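You operate a simulated robot arm through the tools that you are given. There is no shell and no other tool. Be economical: measure what you need, move in short steps, check, and stop when the job is done.

Carry out the task below with a simulated robot arm. There is one attempt and no reset: what you move stays moved.

JOB
Ready the tray with the blue tin and the key that the room card names.
Fine: old key first, into the stand's free hole; new key in its place; lock the stand again; tin in the cream cell.

Only the result counts: the job must be done as asked and must still hold three seconds after the hand-in. Knocking over, shifting, dropping, spilling or breaking anything else fails it.

ROBOT AND FRAMES
A 7-joint arm with a two-finger parallel gripper, fixed in place. Base frame: the origin is at the foot of the arm, x ahead of it, y to its left, z up; the work surface is at about z = 0. Readings come in mm, rad, newtons and seconds.
With the tool pointing down near the work surface it reaches from about 220 to 580 mm from the base axis. Its first joint turns from -1.152 to 1.152 rad. Payload 2.5 kg.
The TCP is the grasp point between the finger pads, 23 mm short of the fingertips. In the tool frame z runs along the fingers and y along their closing line. The gripper opens to 94 mm. The fingers are 38 mm wide and 10 mm thick; the gripper's body (54 by 96 mm) begins 39 mm behind the TCP.
Orientation is told as [roll, pitch, yaw] about the base's x, y, z axes, in that order, counted from this pose: with the fingers straight down and closing along the base's y, the tool's x points along the base's -x, its y along +y and its z along -z.

CONTROLS
- The arm moves only by the tool nudge_tool. Its argument "deltas" is a list of rows, each an object (a shift or turn left out is 0, a gripper value left out holds the last) with "travel": the shift along the tool's x, y, z in mm, a list of three; "rot": the turn, a rotation vector about the tool's x, y, z in rad, a list of three. In form: [{"travel": [x, y, z], "rot": [rx, ry, rz]}, ...]. A call has 1 to 10 rows; each row shifts and turns the commanded pose from where the row before left it, along the tool's axes as they then stand. "claw" is the finger opening in mm, from 0 to 94, set as the call begins (left out, the last holds). Rows are played at 5 a second. More than 50 mm and 0.15 rad between two rows, or a gripper value outside its range, and nothing of the call is played. Where a pose cannot be reached the arm comes as near as it can. A force on the tool above 60 N (or 10 N above the force at the start of the call, whichever is more), or a blocked arm, ends the call early, and 0.2 s more pass. The fingers move at their own pace (about 108 mm/s each) and stop on an object; they squeeze with about 43 N. The grip force told is the motor's: it shows also when the fingers shut on nothing. Time passes only in rows, and 0.2 s behind the last, so rows that do not move let the fingers close. The reply holds the time, the measured pose of the TCP, the force on the tool along the base axes, the opening and the grip force, in the units named above and with some noise.
- Cameras (640 x 400 px; columns grow to the right, rows downward): "scene" is fixed at [112.1, -409.7, 529.6]; the picture's right is [0.85, -0.53, 0.00], its down [-0.38, -0.60, -0.70] and it looks along [0.37, 0.60, -0.71] (base axes); focal length 241 px, centre (320, 200). "wrist" rides on the gripper at [-39, 0, -44] in the tool frame; the picture's right is [0.00, -1.00, 0.00], its down [0.97, 0.00, -0.24] and it looks along [0.24, 0.00, 0.97] (tool axes); focal length 218 px, centre (320, 200). There is no depth. A picture from a camera that has moved, and an enlarged one, comes with that camera's place and axes in the base frame and with its lens.
- camera(camera): a new picture of that camera. No time passes.
- zoom(camera, box): a new picture of the part [left, top, right, bottom] of that camera's present view, enlarged. No time passes.
- job_done(): hands the job in; it is judged then, once.

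Go step by step. Nothing tells you positions but the pictures and the camera data: compare them with the known pose of the tool, close in by small moves and look again before you grip or let go. The budget is 120 turns and 84 pictures, counting those below and the enlarged ones. Unless the task says otherwise, let go and move clear before handing in, and close with one line.

The tools are called after "Emit:" by a JSON object that holds its "method" and its "body". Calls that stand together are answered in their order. nudge_tool: Moves the arm, as the interface text tells. Its arguments: {"type":"object","properties":{"deltas":{"type":"array","items":{"type":"object","properties":{"travel":{"type":"array","items":{"type":"number"}},"rot":{"type":"array","items":{"type":"number"}}}}},"claw":{"type":"number"}},"required":["deltas"]} The other tools are called the same way: camera (camera) takes a picture; zoom (camera, box) takes an enlarged picture of a part of a camera's view; job_done () hands the job in.

At the start:

```text
clock: 0.0
position: [433.4, -28.1, 307.9]
tcp_rot: [0.0, -0.001, 0.0]
wrist_force: [0.3, -0.4, 0.3]
gripper_width: 93.8
gripper_force: 0.1
```

scene: 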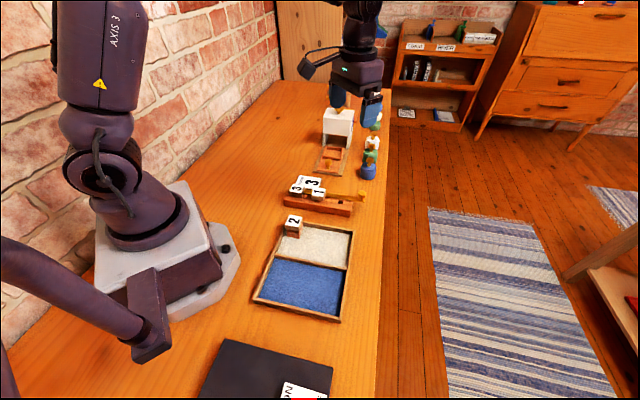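
wrist: 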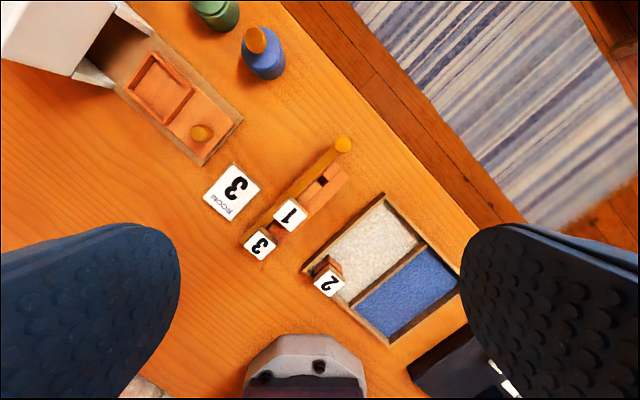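

I see the tray (cream and blue cells), a key "2" on the tray, a stand with keys 3 and 1 and a bar, a room card reading 3, and tins beyond. I'll look closer before moving.

Emit:
{"method": "zoom", "body": {"camera": "scene", "box": [240, 160, 400, 260]}}

Emit:
{"method": "zoom", "body": {"camera": "scene", "box": [280, 80, 440, 180]}}

Emit:
{"method": "zoom", "body": {"camera": "wrist", "box": [180, 110, 480, 350]}}

Emit:
{"method": "zoom", "body": {"camera": "wrist", "box": [60, 0, 320, 170]}}

```text
4.00 times, centred on (320, 210) of scene
camera zoom: at [112.1, -409.7, 529.6], right [0.85, -0.53, 0.0], down [-0.38, -0.6, -0.7], along [0.37, 0.6, -0.71], focal length 965 px, centre (320, 160)
```

zoom: 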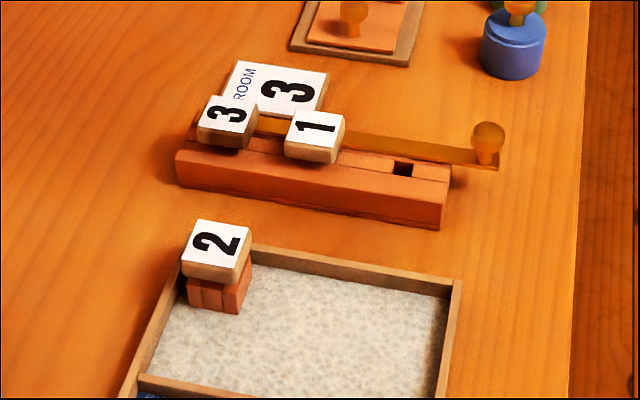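

```text
4.00 times, centred on (360, 130) of scene
camera zoom: at [112.1, -409.7, 529.6], right [0.85, -0.53, 0.0], down [-0.38, -0.6, -0.7], along [0.37, 0.6, -0.71], focal length 965 px, centre (160, 480)
```

zoom: 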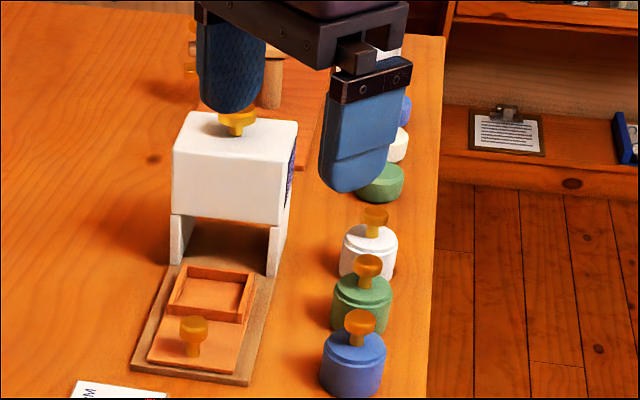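

```text
1.67 times, centred on (330, 230) of wrist
camera zoom: at [471.6, -29.2, 352.1], right [0.0, -1.0, 0.0], down [-0.97, 0.0, 0.24], along [-0.24, 0.0, -0.97], focal length 364 px, centre (303, 150)
```

zoom: 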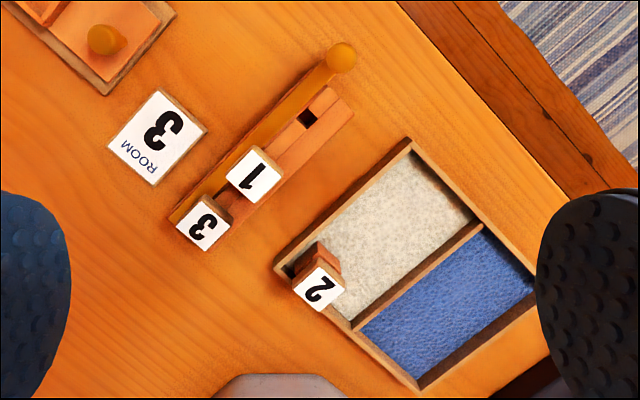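

```text
2.35 times, centred on (190, 85) of wrist
camera zoom: at [471.6, -29.2, 352.1], right [0.0, -1.0, 0.0], down [-0.97, 0.0, 0.24], along [-0.24, 0.0, -0.97], focal length 514 px, centre (626, 471)
```

zoom: 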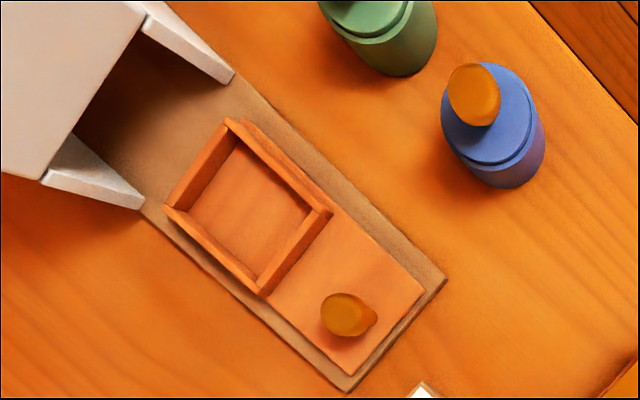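

Room card says 3; old key 2 sits in the tray's holder, and the stand's hole at the outer end is free. I'll go lower and turn to look at the stand and its lock bar closely.

Emit:
{"method": "nudge_tool", "body": {"deltas": [{"travel": [16, 10, 36]}, {"travel": [16, 10, 36]}, {"travel": [16, 10, 36]}, {"rot": [0, 0, 0.15]}, {"rot": [0, 0, 0.15]}, {"rot": [0, 0, 0.15]}, {"rot": [0, 0, 0.15]}, {"rot": [0, 0, 0.15]}, {"rot": [0, 0, 0.035]}]}}

Emit:
{"method": "camera", "body": {"camera": "wrist"}}

Emit:
{"method": "zoom", "body": {"camera": "scene", "box": [270, 60, 430, 160]}}

```text
clock: 2.0
position: [384.2, 2.3, 199.6]
tcp_rot: [0.0, 0.0, -0.789]
wrist_force: [-0.2, -0.1, 0.1]
gripper_width: 94.0
gripper_force: 0.1
```

```text
77 pictures are left
camera wrist: at [412.5, -27.1, 244.1], right [-0.71, -0.71, 0.0], down [-0.68, 0.69, 0.24], along [-0.17, 0.17, -0.97], focal length 218 px, centre (320, 200)
```

wrist: 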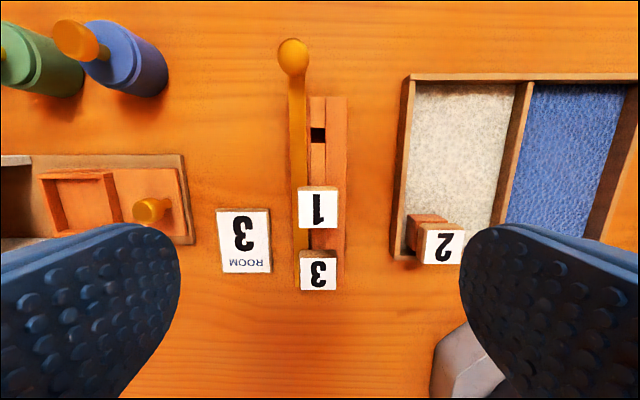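

```text
4.00 times, centred on (350, 110) of scene
camera zoom: at [112.1, -409.7, 529.6], right [0.85, -0.53, 0.0], down [-0.38, -0.6, -0.7], along [0.37, 0.6, -0.71], focal length 965 px, centre (200, 560)
```

zoom: 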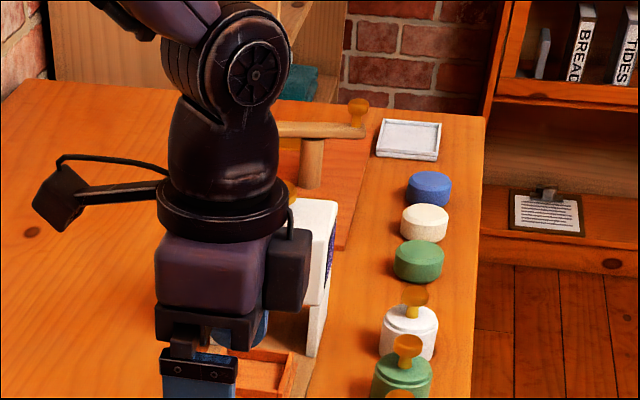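

The keys are aligned with the tool now. I'll zoom on the stand and key 2's holder.

Emit:
{"method": "zoom", "body": {"camera": "wrist", "box": [240, 30, 400, 150]}}

Emit:
{"method": "zoom", "body": {"camera": "wrist", "box": [240, 170, 400, 300]}}

Emit:
{"method": "zoom", "body": {"camera": "scene", "box": [275, 170, 375, 240]}}

Emit:
{"method": "zoom", "body": {"camera": "wrist", "box": [370, 180, 500, 280]}}

```text
3.33 times, centred on (320, 90) of wrist
camera zoom: at [412.5, -27.1, 244.1], right [-0.71, -0.71, 0.0], down [-0.68, 0.69, 0.24], along [-0.17, 0.17, -0.97], focal length 728 px, centre (320, 567)
```

zoom: 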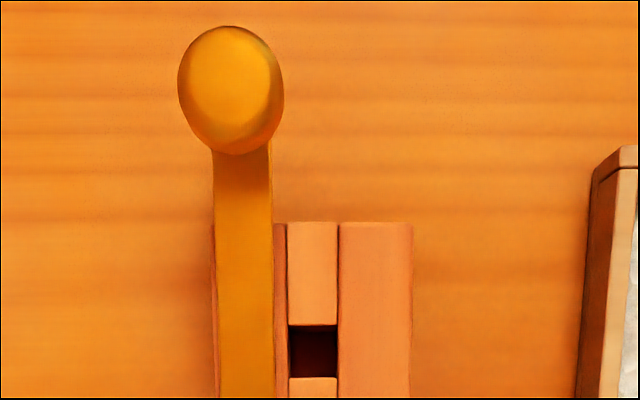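

```text
3.08 times, centred on (320, 235) of wrist
camera zoom: at [412.5, -27.1, 244.1], right [-0.71, -0.71, 0.0], down [-0.68, 0.69, 0.24], along [-0.17, 0.17, -0.97], focal length 672 px, centre (320, 92)
```

zoom: 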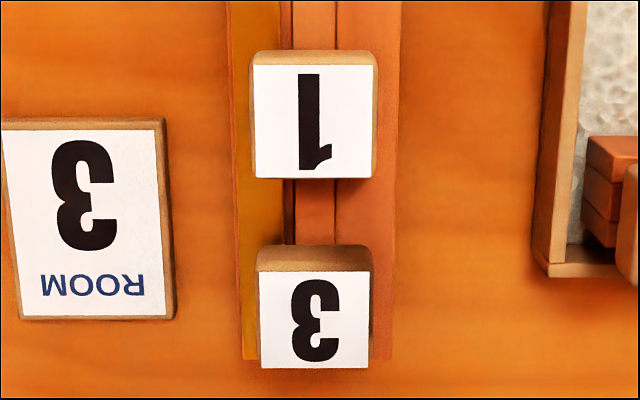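

```text
5.71 times, centred on (325, 205) of scene
camera zoom: at [112.1, -409.7, 529.6], right [0.85, -0.53, 0.0], down [-0.38, -0.6, -0.7], along [0.37, 0.6, -0.71], focal length 1378 px, centre (291, 171)
```

zoom: 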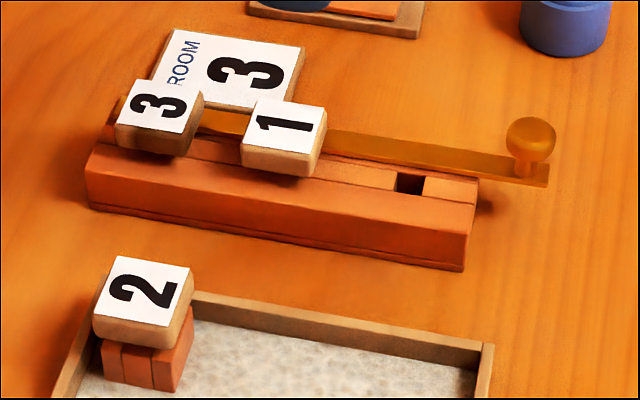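

```text
4.00 times, centred on (435, 230) of wrist
camera zoom: at [412.5, -27.1, 244.1], right [-0.71, -0.71, 0.0], down [-0.68, 0.69, 0.24], along [-0.17, 0.17, -0.97], focal length 873 px, centre (-140, 80)
```

zoom: 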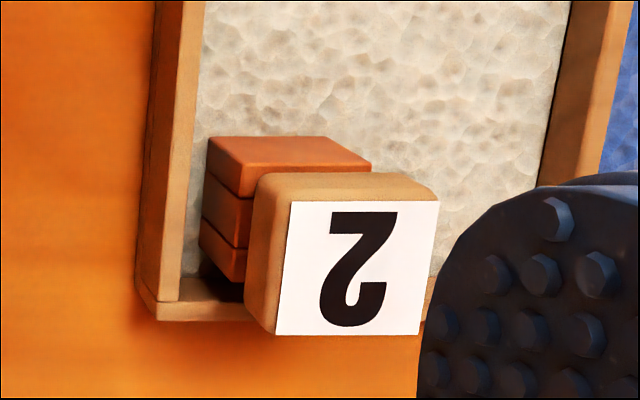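

Geometry so far: stand hole positions are ~65 mm apart, stand top at z≈34, and key-head tops at z≈57. Next I'll take an oblique look at the lock bar to understand how it blocks the keys.

Emit:
{"method": "nudge_tool", "body": {"deltas": [{"travel": [-36, 6, 30]}, {"travel": [-36, 6, 30]}, {"rot": [0, 0.15, 0]}, {"rot": [0, 0.15, 0]}, {"rot": [0, 0.15, 0]}, {"rot": [0, 0.15, 0]}]}}

Emit:
{"method": "camera", "body": {"camera": "wrist"}}

Emit:
{"method": "zoom", "body": {"camera": "wrist", "box": [240, 100, 400, 200]}}

```text
clock: 3.4
position: [444.7, -42.3, 139.6]
tcp_rot: [0.002, 0.603, -0.784]
wrist_force: [-0.4, -0.2, 0.0]
gripper_width: 94.0
gripper_force: 0.1
```

```text
71 pictures are left
camera wrist: at [484.8, -82.8, 154.3], right [-0.71, -0.71, 0.0], down [-0.47, 0.47, 0.75], along [-0.53, 0.53, -0.66], focal length 218 px, centre (320, 200)
```

wrist: 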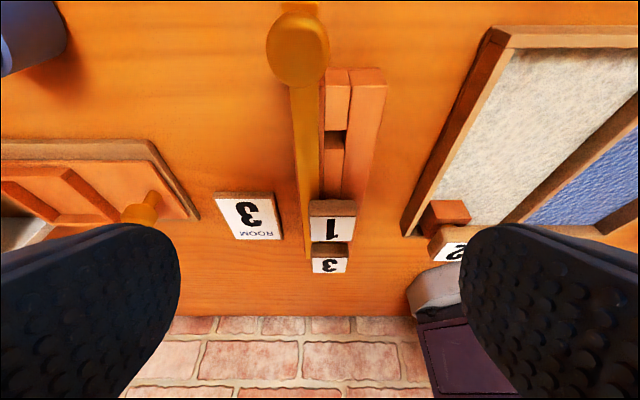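

```text
4.00 times, centred on (320, 150) of wrist
camera zoom: at [484.8, -82.8, 154.3], right [-0.71, -0.71, 0.0], down [-0.47, 0.47, 0.75], along [-0.53, 0.53, -0.66], focal length 873 px, centre (320, 400)
```

zoom: 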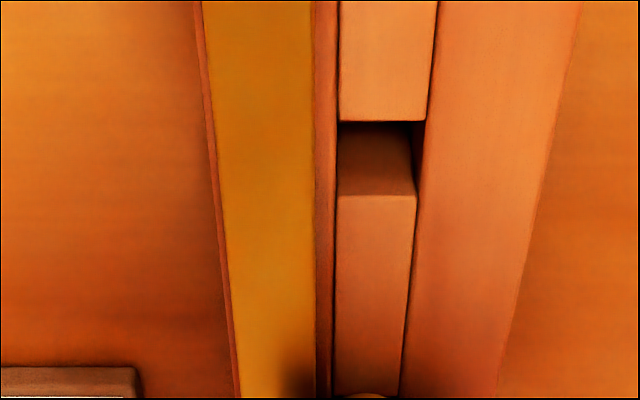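

Emit:
{"method": "zoom", "body": {"camera": "wrist", "box": [280, 190, 370, 280]}}

Emit:
{"method": "zoom", "body": {"camera": "wrist", "box": [250, 0, 390, 90]}}

Emit:
{"method": "zoom", "body": {"camera": "wrist", "box": [395, 180, 475, 270]}}

```text
4.44 times, centred on (325, 235) of wrist
camera zoom: at [484.8, -82.8, 154.3], right [-0.71, -0.71, 0.0], down [-0.47, 0.47, 0.75], along [-0.53, 0.53, -0.66], focal length 970 px, centre (298, 44)
```

zoom: 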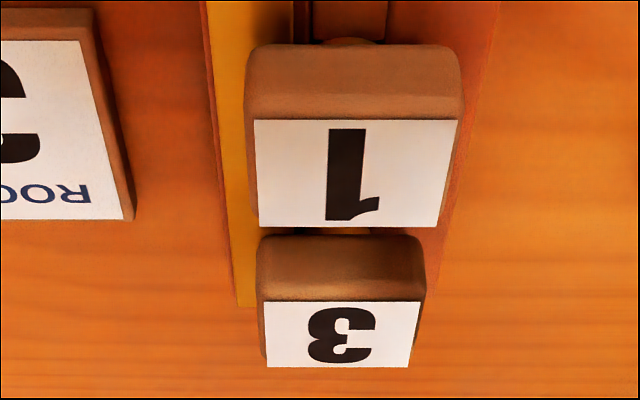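

```text
4.44 times, centred on (320, 45) of wrist
camera zoom: at [484.8, -82.8, 154.3], right [-0.71, -0.71, 0.0], down [-0.47, 0.47, 0.75], along [-0.53, 0.53, -0.66], focal length 970 px, centre (320, 889)
```

zoom: 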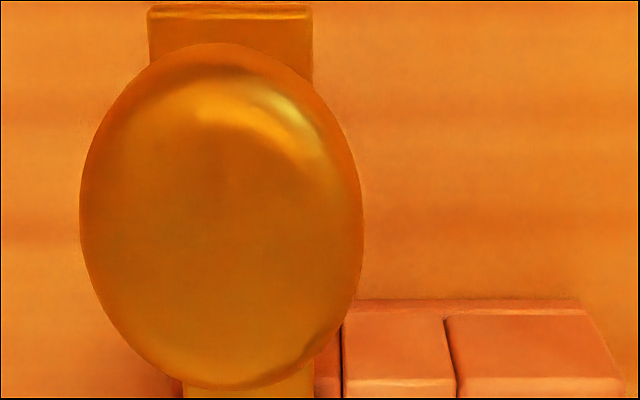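

```text
4.44 times, centred on (435, 225) of wrist
camera zoom: at [484.8, -82.8, 154.3], right [-0.71, -0.71, 0.0], down [-0.47, 0.47, 0.75], along [-0.53, 0.53, -0.66], focal length 970 px, centre (-191, 89)
```

zoom: 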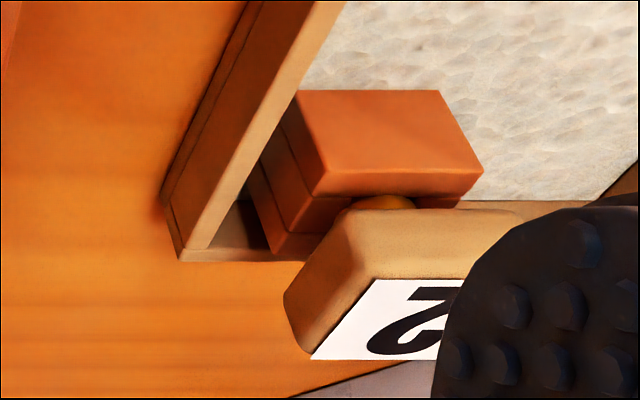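

The bar slides in a groove along the stand, now fully in (flush), so it's likely locked. I take the knob to be at about s=377 along the stand and n=293 across it, with its centre at z≈57. I'll straighten the tool and hover over the knob.

Emit:
{"method": "nudge_tool", "body": {"deltas": [{"rot": [0, -0.15, 0]}, {"rot": [0, -0.15, 0]}, {"rot": [0, -0.15, 0]}, {"rot": [0, -0.153, 0]}, {"travel": [-17, 4, 10]}, {"travel": [-17, 4, 15]}], "claw": 56}}

Emit:
{"method": "camera", "body": {"camera": "wrist"}}

Emit:
{"method": "camera", "body": {"camera": "scene"}}

```text
refused: row 4 steps farther than a row can; nothing moved
```

```text
66 pictures are left
camera wrist: at [484.8, -82.8, 154.3], right [-0.71, -0.71, 0.0], down [-0.47, 0.47, 0.75], along [-0.53, 0.53, -0.66], focal length 218 px, centre (320, 200)
```

wrist: 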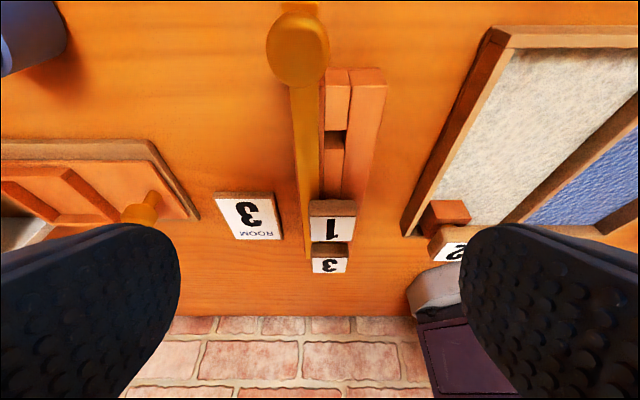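

```text
65 pictures are left
```

scene: 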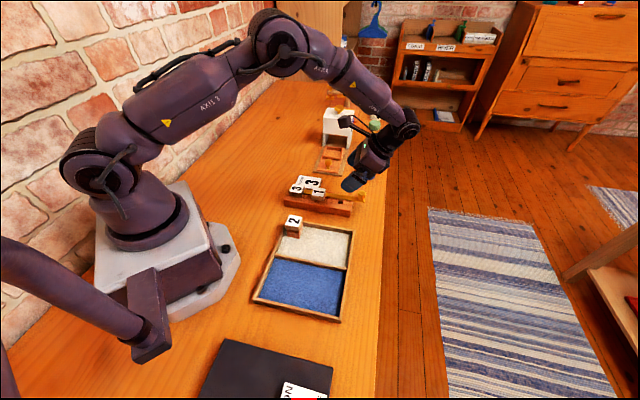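

The step limit refused that call, so nothing moved. I'll redo it with legal steps.

Emit:
{"method": "nudge_tool", "body": {"deltas": [{"rot": [0, -0.15, 0]}, {"rot": [0, -0.15, 0]}, {"rot": [0, -0.15, 0]}, {"rot": [0, -0.15, 0]}, {"travel": [-17, 4, 10]}, {"travel": [-17, 4, 15]}], "claw": 56}}

Emit:
{"method": "camera", "body": {"camera": "wrist"}}

```text
clock: 4.8
position: [475.2, -57.8, 115.9]
tcp_rot: [0.0, -0.003, -0.786]
wrist_force: [-0.7, 0.3, 0.8]
gripper_width: 56.1
gripper_force: 0.2
```

```text
64 pictures are left
camera wrist: at [501.4, -86.3, 160.2], right [-0.71, -0.71, 0.0], down [-0.69, 0.69, 0.24], along [-0.17, 0.17, -0.97], focal length 218 px, centre (320, 200)
```

wrist: 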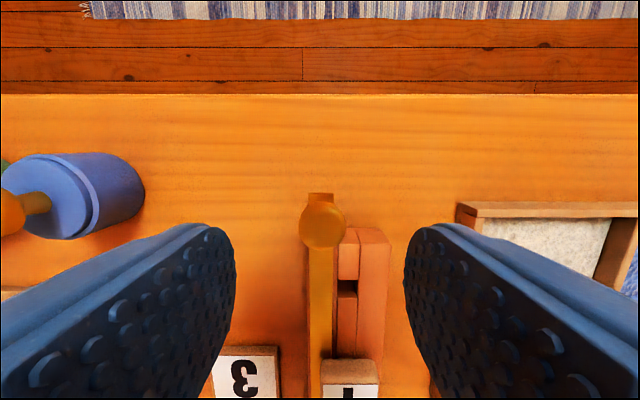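

Knob is centred between the fingers. I'll descend and grip it.

Emit:
{"method": "nudge_tool", "body": {"deltas": [{"travel": [-1, -1, 20]}, {"travel": [-1, 0, 20]}, {"travel": [0, 0, 18]}]}}

Emit:
{"method": "nudge_tool", "body": {"deltas": [{}, {}, {}], "claw": 10}}

Emit:
{"method": "zoom", "body": {"camera": "scene", "box": [275, 160, 395, 240]}}

```text
clock: 5.6
position: [473.1, -60.3, 58.5]
tcp_rot: [0.0, 0.0, -0.787]
wrist_force: [0.2, -0.5, 0.2]
gripper_width: 55.7
gripper_force: 0.1
```

```text
clock: 6.4
position: [473.9, -59.3, 56.6]
tcp_rot: [0.001, -0.003, -0.785]
wrist_force: [12.1, 1.7, -10.1]
gripper_width: 23.5
gripper_force: 45.3
```

```text
5.00 times, centred on (335, 200) of scene
camera zoom: at [112.2, -409.7, 529.6], right [0.85, -0.53, 0.0], down [-0.38, -0.6, -0.7], along [0.37, 0.6, -0.71], focal length 1206 px, centre (245, 200)
```

zoom: 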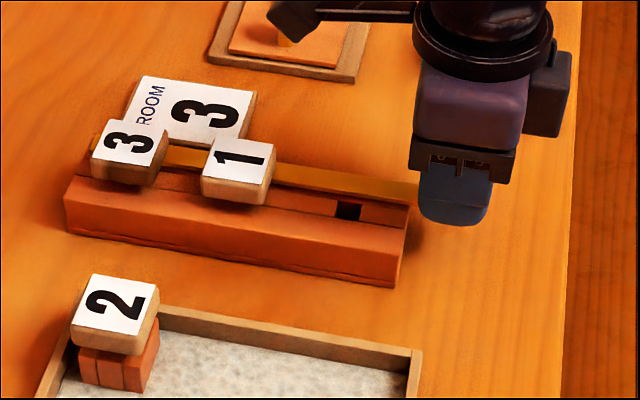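

The knob is held (23.5 mm wide). I'll try drawing the bar outward along the stand in small steps.

Emit:
{"method": "nudge_tool", "body": {"deltas": [{"travel": [-2, 0, 0]}, {"travel": [-2, 0, 0]}, {"travel": [-2, 0, 0]}, {}]}}

Emit:
{"method": "zoom", "body": {"camera": "scene", "box": [275, 160, 395, 240]}}

```text
clock: 7.4
position: [479.4, -64.8, 57.3]
tcp_rot: [0.004, 0.0, -0.783]
wrist_force: [9.3, 11.9, 9.1]
gripper_width: 23.1
gripper_force: 45.1
```

```text
5.00 times, centred on (335, 200) of scene
camera zoom: at [112.1, -409.7, 529.6], right [0.85, -0.53, 0.0], down [-0.38, -0.6, -0.7], along [0.37, 0.6, -0.71], focal length 1206 px, centre (245, 200)
```

zoom: 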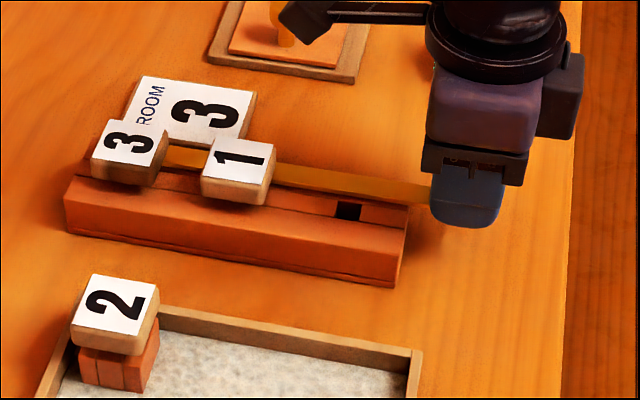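

It slides easily and the stand stays put. I'll keep pulling in small steps, watching for a stop.

Emit:
{"method": "nudge_tool", "body": {"deltas": [{"travel": [-3, 0.3, 0]}, {"travel": [-3, 0.3, 0]}, {"travel": [-3, 0, 0]}, {"travel": [-3, 0, 0]}, {}]}}

Emit:
{"method": "zoom", "body": {"camera": "scene", "box": [275, 160, 395, 240]}}

```text
clock: 8.6
position: [489.5, -74.5, 57.4]
tcp_rot: [0.002, -0.002, -0.784]
wrist_force: [6.1, 6.9, 20.3]
gripper_width: 23.4
gripper_force: 44.9
```

```text
5.00 times, centred on (335, 200) of scene
camera zoom: at [112.0, -409.7, 529.6], right [0.85, -0.53, 0.0], down [-0.38, -0.6, -0.7], along [0.37, 0.6, -0.71], focal length 1206 px, centre (245, 200)
```

zoom: 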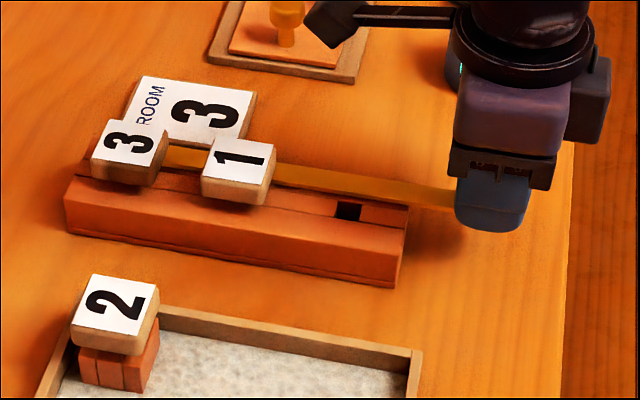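

Emit:
{"method": "nudge_tool", "body": {"deltas": [{"travel": [-3, 0, -0.3]}, {"travel": [-3, 0, -0.2]}, {"travel": [-3, 0, 0]}, {"travel": [-3, 0, 0]}, {}]}}

Emit:
{"method": "zoom", "body": {"camera": "scene", "box": [275, 160, 395, 240]}}

Emit:
{"method": "zoom", "body": {"camera": "wrist", "box": [240, 220, 400, 400]}}

```text
clock: 9.8
position: [496.1, -81.5, 58.8]
tcp_rot: [0.0, 0.001, -0.786]
wrist_force: [6.2, 5.3, 10.2]
gripper_width: 23.6
gripper_force: 44.9
```

```text
5.00 times, centred on (335, 200) of scene
camera zoom: at [112.0, -409.7, 529.6], right [0.85, -0.53, 0.0], down [-0.38, -0.6, -0.7], along [0.37, 0.6, -0.71], focal length 1206 px, centre (245, 200)
```

zoom: 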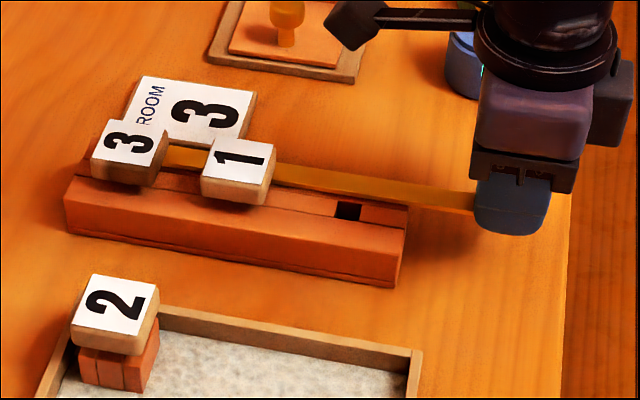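

```text
2.22 times, centred on (320, 310) of wrist
camera zoom: at [523.8, -110.1, 101.4], right [-0.71, -0.71, 0.0], down [-0.69, 0.69, 0.24], along [-0.17, 0.17, -0.97], focal length 485 px, centre (320, -44)
```

zoom: 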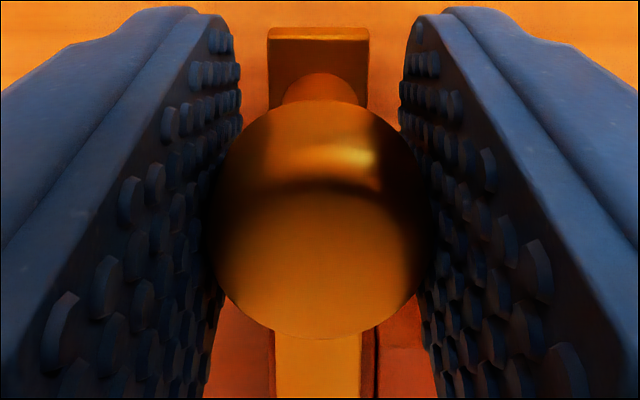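

Emit:
{"method": "nudge_tool", "body": {"deltas": [{"travel": [-3, 0, 0]}, {"travel": [-3, 0, 0]}, {"travel": [-3, 0, 0]}, {"travel": [-3, 0, 0]}, {}]}}

Emit:
{"method": "zoom", "body": {"camera": "scene", "box": [275, 160, 395, 240]}}

```text
clock: 11.0
position: [501.5, -87.6, 54.3]
tcp_rot: [-0.004, 0.015, -0.783]
wrist_force: [-23.9, 24.8, -1.1]
gripper_width: 23.7
gripper_force: 44.8
```

```text
5.00 times, centred on (335, 200) of scene
camera zoom: at [112.1, -409.7, 529.6], right [0.85, -0.53, 0.0], down [-0.38, -0.6, -0.7], along [0.37, 0.6, -0.71], focal length 1206 px, centre (245, 200)
```

zoom: 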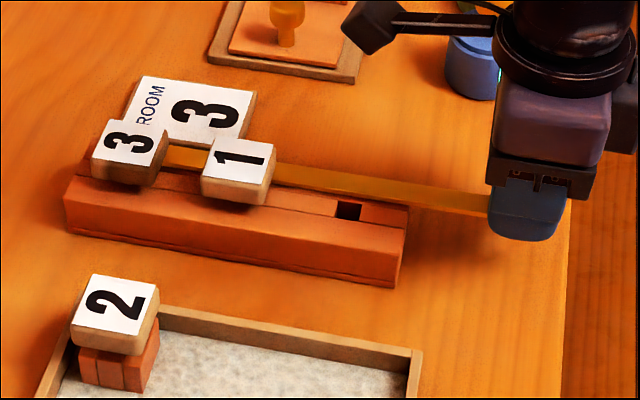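

The bar hits its end stop after about 40 mm, so it's fully unlocked and the stand hasn't shifted. I'll relax, release and rise.

Emit:
{"method": "nudge_tool", "body": {"deltas": [{"travel": [3, 0, 0]}, {"travel": [1, 0, 0]}, {}]}}

Emit:
{"method": "nudge_tool", "body": {"deltas": [{}, {}, {"travel": [0, 0, -20]}, {"travel": [0, 0, -40]}, {"travel": [0, 0, -45]}], "claw": 56}}

Emit:
{"method": "zoom", "body": {"camera": "scene", "box": [275, 160, 395, 240]}}

Emit:
{"method": "camera", "body": {"camera": "wrist"}}

```text
clock: 11.8
position: [500.8, -87.6, 56.4]
tcp_rot: [0.001, -0.003, -0.785]
wrist_force: [13.6, 11.9, -32.7]
gripper_width: 23.6
gripper_force: 45.3
```

```text
clock: 13.0
position: [502.5, -87.4, 162.8]
tcp_rot: [0.0, 0.0, -0.785]
wrist_force: [0.7, 1.1, 0.2]
gripper_width: 56.0
gripper_force: 0.1
```

```text
5.00 times, centred on (335, 200) of scene
camera zoom: at [112.1, -409.7, 529.6], right [0.85, -0.53, 0.0], down [-0.38, -0.6, -0.7], along [0.37, 0.6, -0.71], focal length 1206 px, centre (245, 200)
```

zoom: 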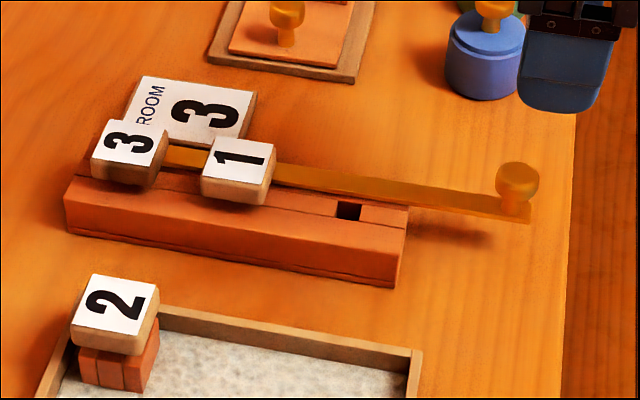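

```text
56 pictures are left
camera wrist: at [529.6, -115.9, 207.2], right [-0.71, -0.71, 0.0], down [-0.69, 0.69, 0.24], along [-0.17, 0.17, -0.97], focal length 218 px, centre (320, 200)
```

wrist: 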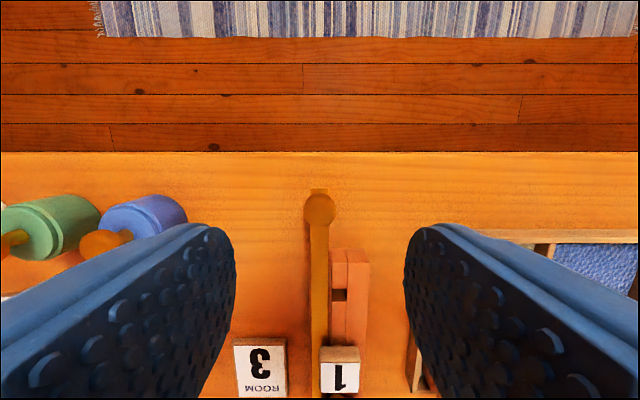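

The bar stays out and everything else is in place. Now I'll travel to hover above key 2 on the tray (about s=219, n=156).

Emit:
{"method": "nudge_tool", "body": {"deltas": [{"travel": [33, -23, 5]}, {"travel": [33, -23, 5]}, {"travel": [33, -23, 5]}, {"travel": [33, -23, 5]}, {"travel": [33, -23, 5]}, {"travel": [33, -23, 5]}, {}], "claw": 60}}

Emit:
{"method": "camera", "body": {"camera": "wrist"}}

Emit:
{"method": "zoom", "body": {"camera": "scene", "box": [240, 180, 360, 260]}}

```text
clock: 14.6
position: [263.3, -46.8, 131.0]
tcp_rot: [0.0, -0.002, -0.784]
wrist_force: [0.4, 0.7, 0.4]
gripper_width: 59.9
gripper_force: 0.1
```

```text
55 pictures are left
camera wrist: at [290.6, -74.1, 174.7], right [-0.71, -0.71, 0.0], down [-0.69, 0.69, 0.24], along [-0.17, 0.17, -0.97], focal length 218 px, centre (320, 200)
```

wrist: 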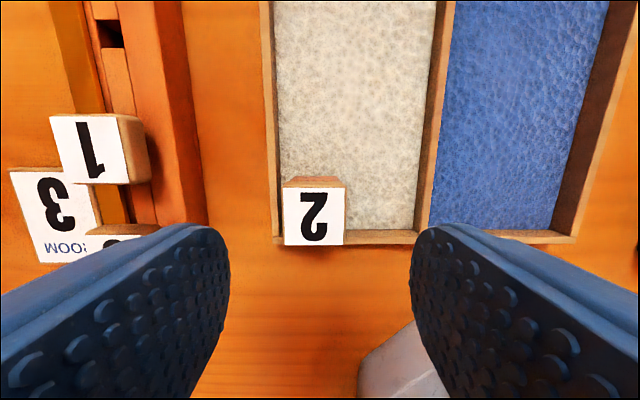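

```text
5.00 times, centred on (300, 220) of scene
camera zoom: at [112.1, -409.7, 529.6], right [0.85, -0.53, 0.0], down [-0.38, -0.6, -0.7], along [0.37, 0.6, -0.71], focal length 1206 px, centre (420, 100)
```

zoom: 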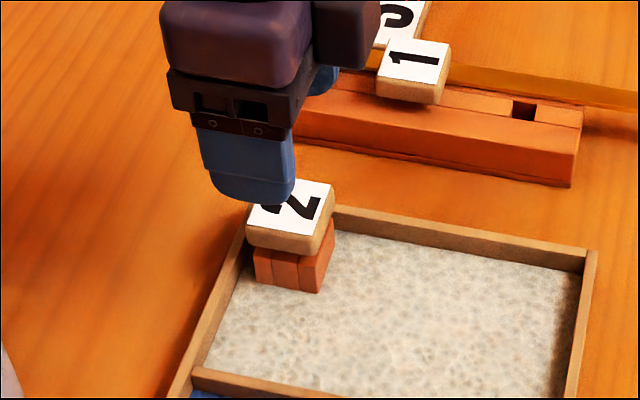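

Key 2's head is at about s=218.5, n=156.5. I'll centre over it and lower to grip height.

Emit:
{"method": "nudge_tool", "body": {"deltas": [{"travel": [0.8, 3.4, 20]}, {"travel": [0, 0, 25]}, {"travel": [0, 0, 18]}, {}]}}

Emit:
{"method": "camera", "body": {"camera": "wrist"}}

Emit:
{"method": "zoom", "body": {"camera": "scene", "box": [250, 190, 340, 250]}}

```text
clock: 15.6
position: [265.8, -42.9, 67.0]
tcp_rot: [0.001, -0.001, -0.785]
wrist_force: [-0.2, 0.2, 0.3]
gripper_width: 59.7
gripper_force: 0.1
```

```text
53 pictures are left
camera wrist: at [293.1, -70.6, 110.8], right [-0.71, -0.71, 0.0], down [-0.69, 0.69, 0.24], along [-0.17, 0.17, -0.97], focal length 218 px, centre (320, 200)
```

wrist: 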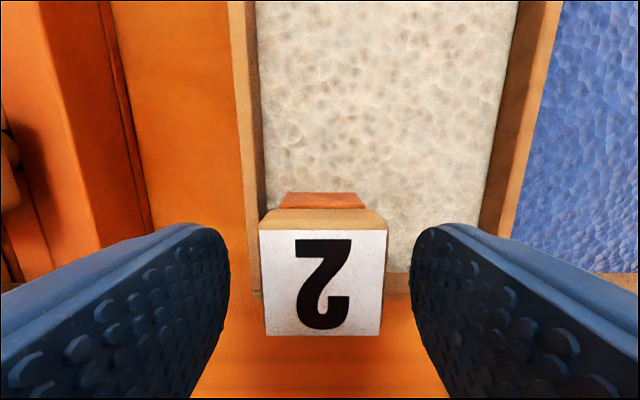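

```text
6.67 times, centred on (295, 220) of scene
camera zoom: at [112.1, -409.7, 529.6], right [0.85, -0.53, 0.0], down [-0.38, -0.6, -0.7], along [0.37, 0.6, -0.71], focal length 1608 px, centre (487, 67)
```

zoom: 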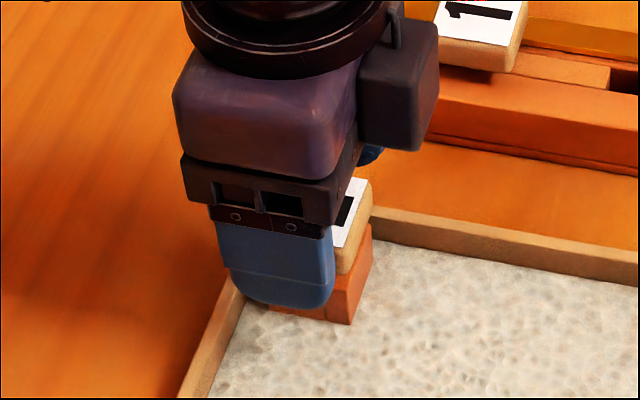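

Emit:
{"method": "nudge_tool", "body": {"deltas": [{"travel": [-1.5, -1.2, 4]}, {}]}}

Emit:
{"method": "nudge_tool", "body": {"deltas": [{}, {}, {}], "claw": 28}}

Emit:
{"method": "camera", "body": {"camera": "wrist"}}

```text
clock: 16.2
position: [265.1, -45.7, 63.3]
tcp_rot: [0.001, 0.0, -0.785]
wrist_force: [0.0, 0.0, -0.8]
gripper_width: 60.0
gripper_force: 0.1
```

```text
clock: 17.0
position: [265.5, -44.8, 63.7]
tcp_rot: [0.0, 0.001, -0.787]
wrist_force: [-0.8, 0.8, -0.5]
gripper_width: 36.9
gripper_force: 42.7
```

```text
51 pictures are left
camera wrist: at [293.1, -72.8, 107.7], right [-0.71, -0.71, 0.0], down [-0.69, 0.69, 0.24], along [-0.17, 0.17, -0.97], focal length 218 px, centre (320, 200)
```

wrist: 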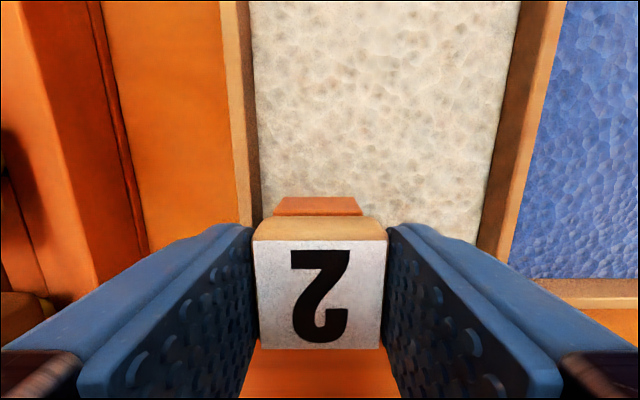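

Key 2 is gripped square (36.9 mm). I'll lift slowly and watch the force.

Emit:
{"method": "nudge_tool", "body": {"deltas": [{"travel": [0, 0, -3]}, {"travel": [0, 0, -5]}, {"travel": [0, 0, -8]}]}}

Emit:
{"method": "zoom", "body": {"camera": "scene", "box": [250, 180, 370, 260]}}

```text
clock: 17.8
position: [265.4, -45.2, 81.4]
tcp_rot: [0.0, 0.0, -0.784]
wrist_force: [0.1, -0.2, -1.1]
gripper_width: 37.0
gripper_force: 42.6
```

```text
5.00 times, centred on (310, 220) of scene
camera zoom: at [112.1, -409.7, 529.6], right [0.85, -0.53, 0.0], down [-0.38, -0.6, -0.7], along [0.37, 0.6, -0.71], focal length 1206 px, centre (370, 100)
```

zoom: 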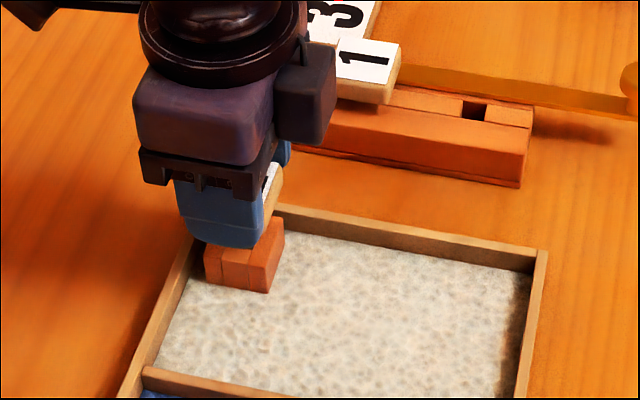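

Key 2 comes out freely. I'll raise it and carry it over to hover above the free hole.

Emit:
{"method": "nudge_tool", "body": {"deltas": [{"travel": [0, 0, -30]}, {"travel": [0, 0, -29]}, {"travel": [-25.2, 29.6, 0]}, {"travel": [-25.2, 29.6, 0]}, {"travel": [-25.2, 29.6, 0]}, {"travel": [-25.2, 29.6, 0]}, {}]}}

Emit:
{"method": "camera", "body": {"camera": "wrist"}}

Emit:
{"method": "zoom", "body": {"camera": "scene", "box": [280, 140, 400, 220]}}

Emit:
{"method": "zoom", "body": {"camera": "scene", "box": [260, 210, 320, 250]}}

```text
clock: 19.4
position: [421.6, -30.6, 140.7]
tcp_rot: [0.0, 0.0, -0.785]
wrist_force: [0.3, 0.0, -0.1]
gripper_width: 36.7
gripper_force: 42.6
```

```text
49 pictures are left
camera wrist: at [449.1, -59.7, 184.2], right [-0.71, -0.71, 0.0], down [-0.69, 0.69, 0.24], along [-0.17, 0.17, -0.97], focal length 218 px, centre (320, 200)
```

wrist: 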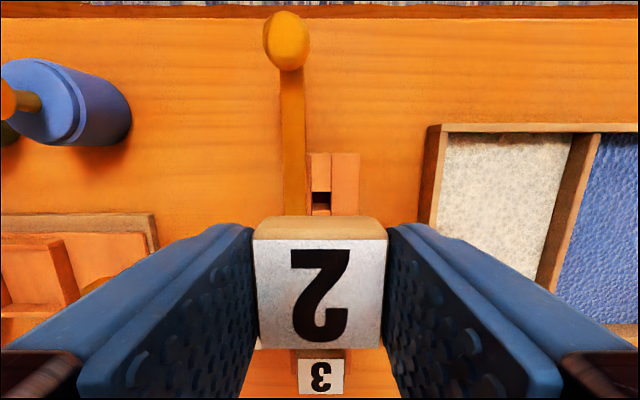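

```text
5.00 times, centred on (340, 180) of scene
camera zoom: at [112.1, -409.7, 529.6], right [0.85, -0.53, 0.0], down [-0.38, -0.6, -0.7], along [0.37, 0.6, -0.71], focal length 1206 px, centre (220, 300)
```

zoom: 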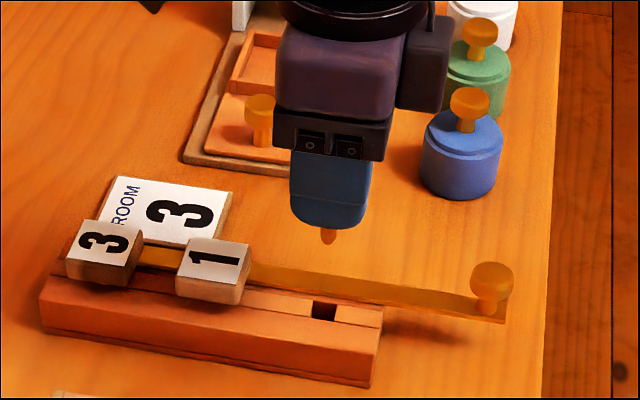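

```text
10.00 times, centred on (290, 230) of scene
camera zoom: at [112.1, -409.7, 529.6], right [0.85, -0.53, 0.0], down [-0.38, -0.6, -0.7], along [0.37, 0.6, -0.71], focal length 2412 px, centre (620, -100)
```

zoom: 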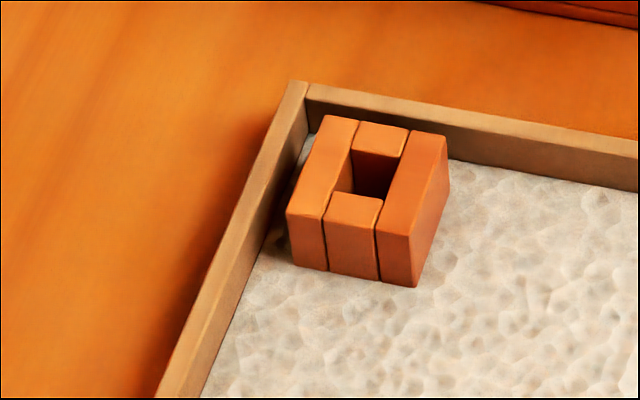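

The shank has a tapered tip, which will help it centre. I'll measure the hole against the held key with a zoom.

Emit:
{"method": "zoom", "body": {"camera": "wrist", "box": [280, 140, 380, 220]}}

Emit:
{"method": "zoom", "body": {"camera": "scene", "box": [320, 160, 370, 210]}}

```text
5.00 times, centred on (330, 180) of wrist
camera zoom: at [449.1, -59.7, 184.2], right [-0.71, -0.71, 0.0], down [-0.69, 0.69, 0.24], along [-0.17, 0.17, -0.97], focal length 1091 px, centre (270, 300)
```

zoom: 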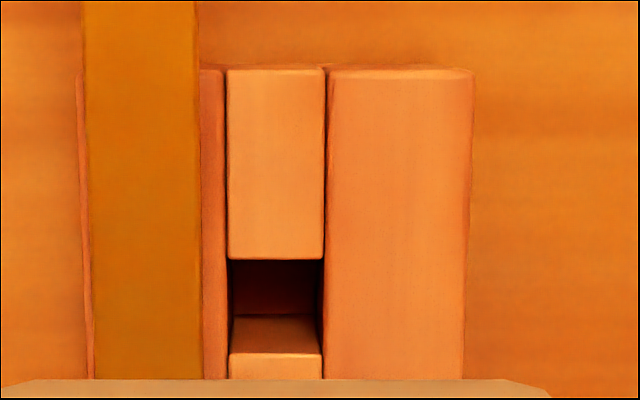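

```text
8.00 times, centred on (345, 185) of scene
camera zoom: at [112.1, -409.7, 529.6], right [0.85, -0.53, 0.0], down [-0.38, -0.6, -0.7], along [0.37, 0.6, -0.71], focal length 1929 px, centre (120, 320)
```

zoom: 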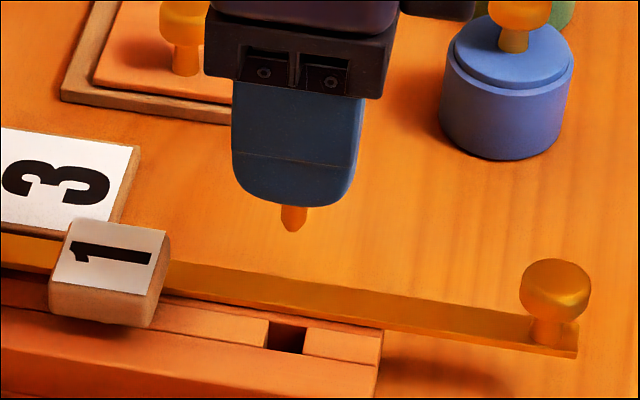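

The hole centre matches the key in s, and needs about −0.9 mm in n. I'll descend into the hole in stages.

Emit:
{"method": "nudge_tool", "body": {"deltas": [{"travel": [0, -0.9, 20]}, {"travel": [0, 0, 20]}, {"travel": [0, 0, 10]}, {}]}}

Emit:
{"method": "zoom", "body": {"camera": "scene", "box": [310, 160, 370, 210]}}

Emit:
{"method": "zoom", "body": {"camera": "wrist", "box": [260, 100, 380, 240]}}

```text
clock: 20.4
position: [420.4, -33.2, 90.1]
tcp_rot: [-0.001, -0.001, -0.786]
wrist_force: [-0.6, -0.1, -1.3]
gripper_width: 36.9
gripper_force: 43.1
```

```text
8.00 times, centred on (340, 185) of scene
camera zoom: at [112.1, -409.7, 529.6], right [0.85, -0.53, 0.0], down [-0.38, -0.6, -0.7], along [0.37, 0.6, -0.71], focal length 1929 px, centre (160, 320)
```

zoom: 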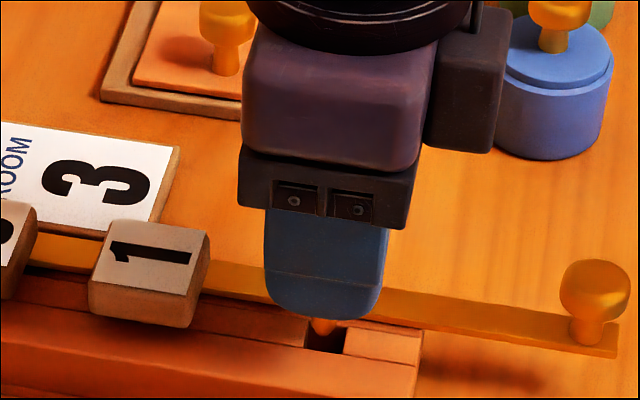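

```text
2.86 times, centred on (320, 170) of wrist
camera zoom: at [448.0, -60.6, 134.5], right [-0.71, -0.71, 0.0], down [-0.69, 0.69, 0.24], along [-0.17, 0.17, -0.97], focal length 624 px, centre (320, 286)
```

zoom: 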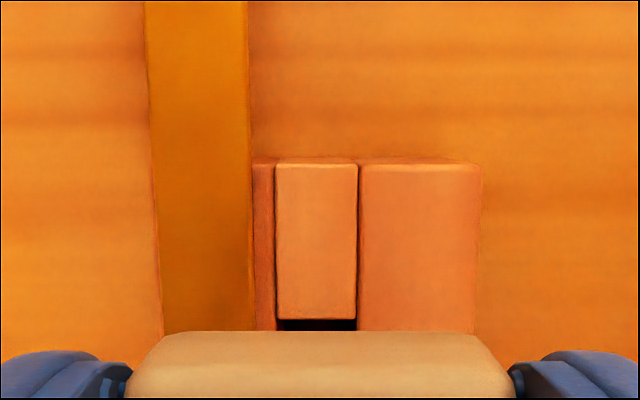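

The tip is right at the hole; I'll correct by +0.5 mm and continue down gently.

Emit:
{"method": "nudge_tool", "body": {"deltas": [{"travel": [0, 0.5, 6]}, {"travel": [0, 0, 6]}, {"travel": [0, 0, 5]}, {"travel": [0, 0, 4]}, {}]}}

Emit:
{"method": "zoom", "body": {"camera": "scene", "box": [310, 160, 370, 210]}}

```text
clock: 21.6
position: [421.1, -31.1, 69.7]
tcp_rot: [0.0, -0.001, -0.785]
wrist_force: [0.5, -0.6, 0.0]
gripper_width: 36.7
gripper_force: 43.0
```

```text
8.00 times, centred on (340, 185) of scene
camera zoom: at [112.1, -409.7, 529.6], right [0.85, -0.53, 0.0], down [-0.38, -0.6, -0.7], along [0.37, 0.6, -0.71], focal length 1929 px, centre (160, 320)
```

zoom: 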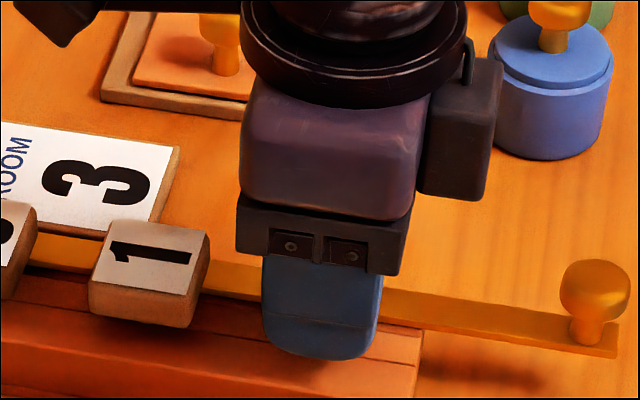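

No resistance. I'll step down by single millimetres until it seats.

Emit:
{"method": "nudge_tool", "body": {"deltas": [{"travel": [0, 0, 2]}, {"travel": [0, 0, 1.5]}, {"travel": [0, 0, 1]}, {}]}}

Emit:
{"method": "nudge_tool", "body": {"deltas": [{"travel": [0, 0, 1]}, {}]}}

Emit:
{"method": "nudge_tool", "body": {"deltas": [{"travel": [0, 0, 1]}, {}]}}

```text
clock: 22.6
position: [421.0, -32.9, 65.3]
tcp_rot: [-0.001, 0.0, -0.785]
wrist_force: [0.4, -0.4, -0.8]
gripper_width: 36.9
gripper_force: 43.3
```

```text
clock: 23.2
position: [420.5, -32.2, 64.7]
tcp_rot: [0.001, 0.0, -0.784]
wrist_force: [0.0, 0.3, -0.1]
gripper_width: 36.8
gripper_force: 43.0
```

```text
clock: 23.8
position: [420.2, -33.1, 63.4]
tcp_rot: [0.001, -0.001, -0.786]
wrist_force: [0.1, 0.7, 0.7]
gripper_width: 37.1
gripper_force: 42.8
```

Emit:
{"method": "nudge_tool", "body": {"deltas": [{"travel": [0, 0, 1]}, {}]}}

Emit:
{"method": "camera", "body": {"camera": "wrist"}}

Emit:
{"method": "zoom", "body": {"camera": "scene", "box": [310, 160, 370, 210]}}

```text
clock: 24.4
position: [420.9, -32.1, 63.5]
tcp_rot: [0.002, -0.002, -0.784]
wrist_force: [-6.3, 2.8, 19.1]
gripper_width: 36.9
gripper_force: 43.0
```

```text
41 pictures are left
camera wrist: at [448.7, -60.7, 107.6], right [-0.71, -0.71, 0.0], down [-0.69, 0.69, 0.24], along [-0.17, 0.17, -0.97], focal length 218 px, centre (320, 200)
```

wrist: 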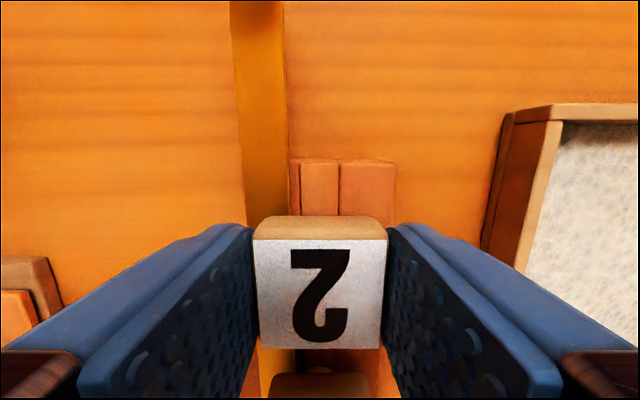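

```text
8.00 times, centred on (340, 185) of scene
camera zoom: at [112.0, -409.7, 529.6], right [0.85, -0.53, 0.0], down [-0.38, -0.6, -0.7], along [0.37, 0.6, -0.71], focal length 1929 px, centre (160, 320)
```

zoom: 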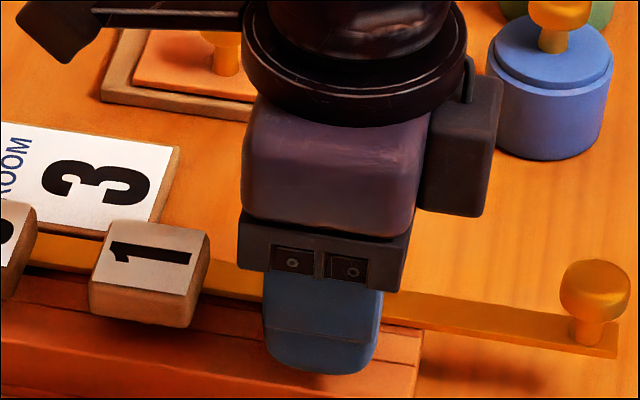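

Key 2 is seated (contact at z≈63.5, the same as in its holder). I'll release, rise, and move over key 3.

Emit:
{"method": "nudge_tool", "body": {"deltas": [{"travel": [0, 0, -0.7]}, {}, {"travel": [0, 0, -0.3]}]}}

Emit:
{"method": "nudge_tool", "body": {"deltas": [{}, {}, {"travel": [0, 0, -20]}, {"travel": [0, 0, -30]}, {"travel": [0, 0, -20]}, {"travel": [43, 0, 0]}, {"travel": [43, 0, 0]}, {"travel": [43, 0, 0]}, {}], "claw": 60}}

Emit:
{"method": "camera", "body": {"camera": "wrist"}}

Emit:
{"method": "zoom", "body": {"camera": "scene", "box": [280, 150, 400, 230]}}

```text
clock: 25.2
position: [420.8, -33.1, 62.9]
tcp_rot: [0.001, -0.001, -0.787]
wrist_force: [0.9, 2.1, 3.2]
gripper_width: 36.9
gripper_force: 42.8
```

```text
clock: 27.2
position: [327.6, 58.3, 133.2]
tcp_rot: [0.001, 0.0, -0.786]
wrist_force: [0.1, 0.1, 0.8]
gripper_width: 59.9
gripper_force: 0.1
```

```text
39 pictures are left
camera wrist: at [355.7, 30.6, 177.0], right [-0.71, -0.71, 0.0], down [-0.69, 0.69, 0.24], along [-0.17, 0.17, -0.97], focal length 218 px, centre (320, 200)
```

wrist: 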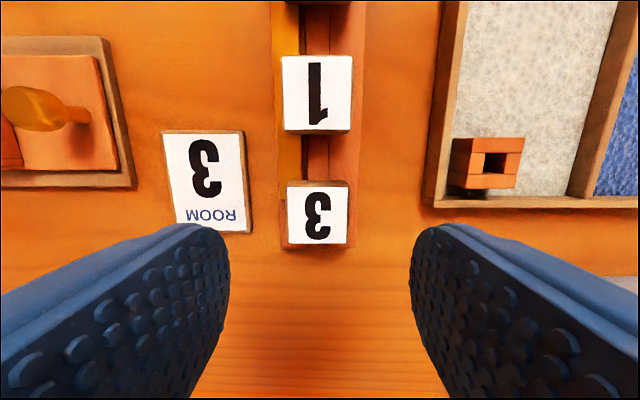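

```text
5.00 times, centred on (340, 190) of scene
camera zoom: at [112.1, -409.7, 529.6], right [0.85, -0.53, 0.0], down [-0.38, -0.6, -0.7], along [0.37, 0.6, -0.71], focal length 1206 px, centre (220, 250)
```

zoom: 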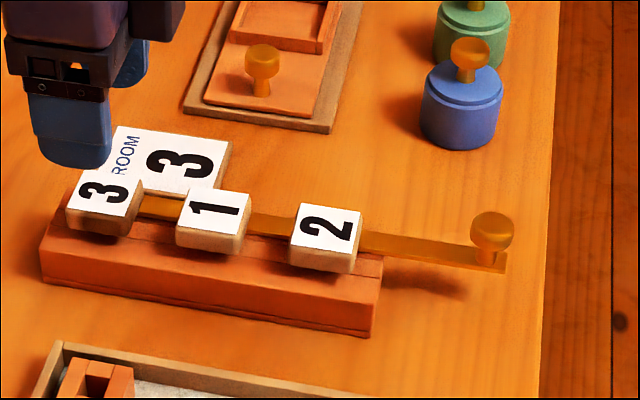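

Key 2 sits flush in the stand. Key 3 is nearly centred, so I'll shift +1.7 mm in n and descend to grip height.

Emit:
{"method": "nudge_tool", "body": {"deltas": [{"travel": [1, 1.7, 20]}, {"travel": [0, 0, 25]}, {"travel": [0, 0, 20]}, {"travel": [0, 0, 4.3]}, {}]}}

Emit:
{"method": "camera", "body": {"camera": "wrist"}}

```text
clock: 28.4
position: [331.2, 60.2, 64.3]
tcp_rot: [-0.001, 0.0, -0.784]
wrist_force: [1.1, 0.3, 0.7]
gripper_width: 59.7
gripper_force: 0.1
```

```text
37 pictures are left
camera wrist: at [358.9, 32.3, 108.3], right [-0.71, -0.71, 0.0], down [-0.69, 0.69, 0.24], along [-0.17, 0.17, -0.97], focal length 218 px, centre (320, 200)
```

wrist: 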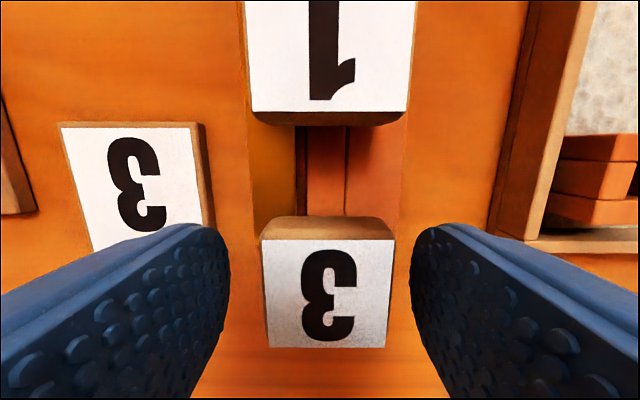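

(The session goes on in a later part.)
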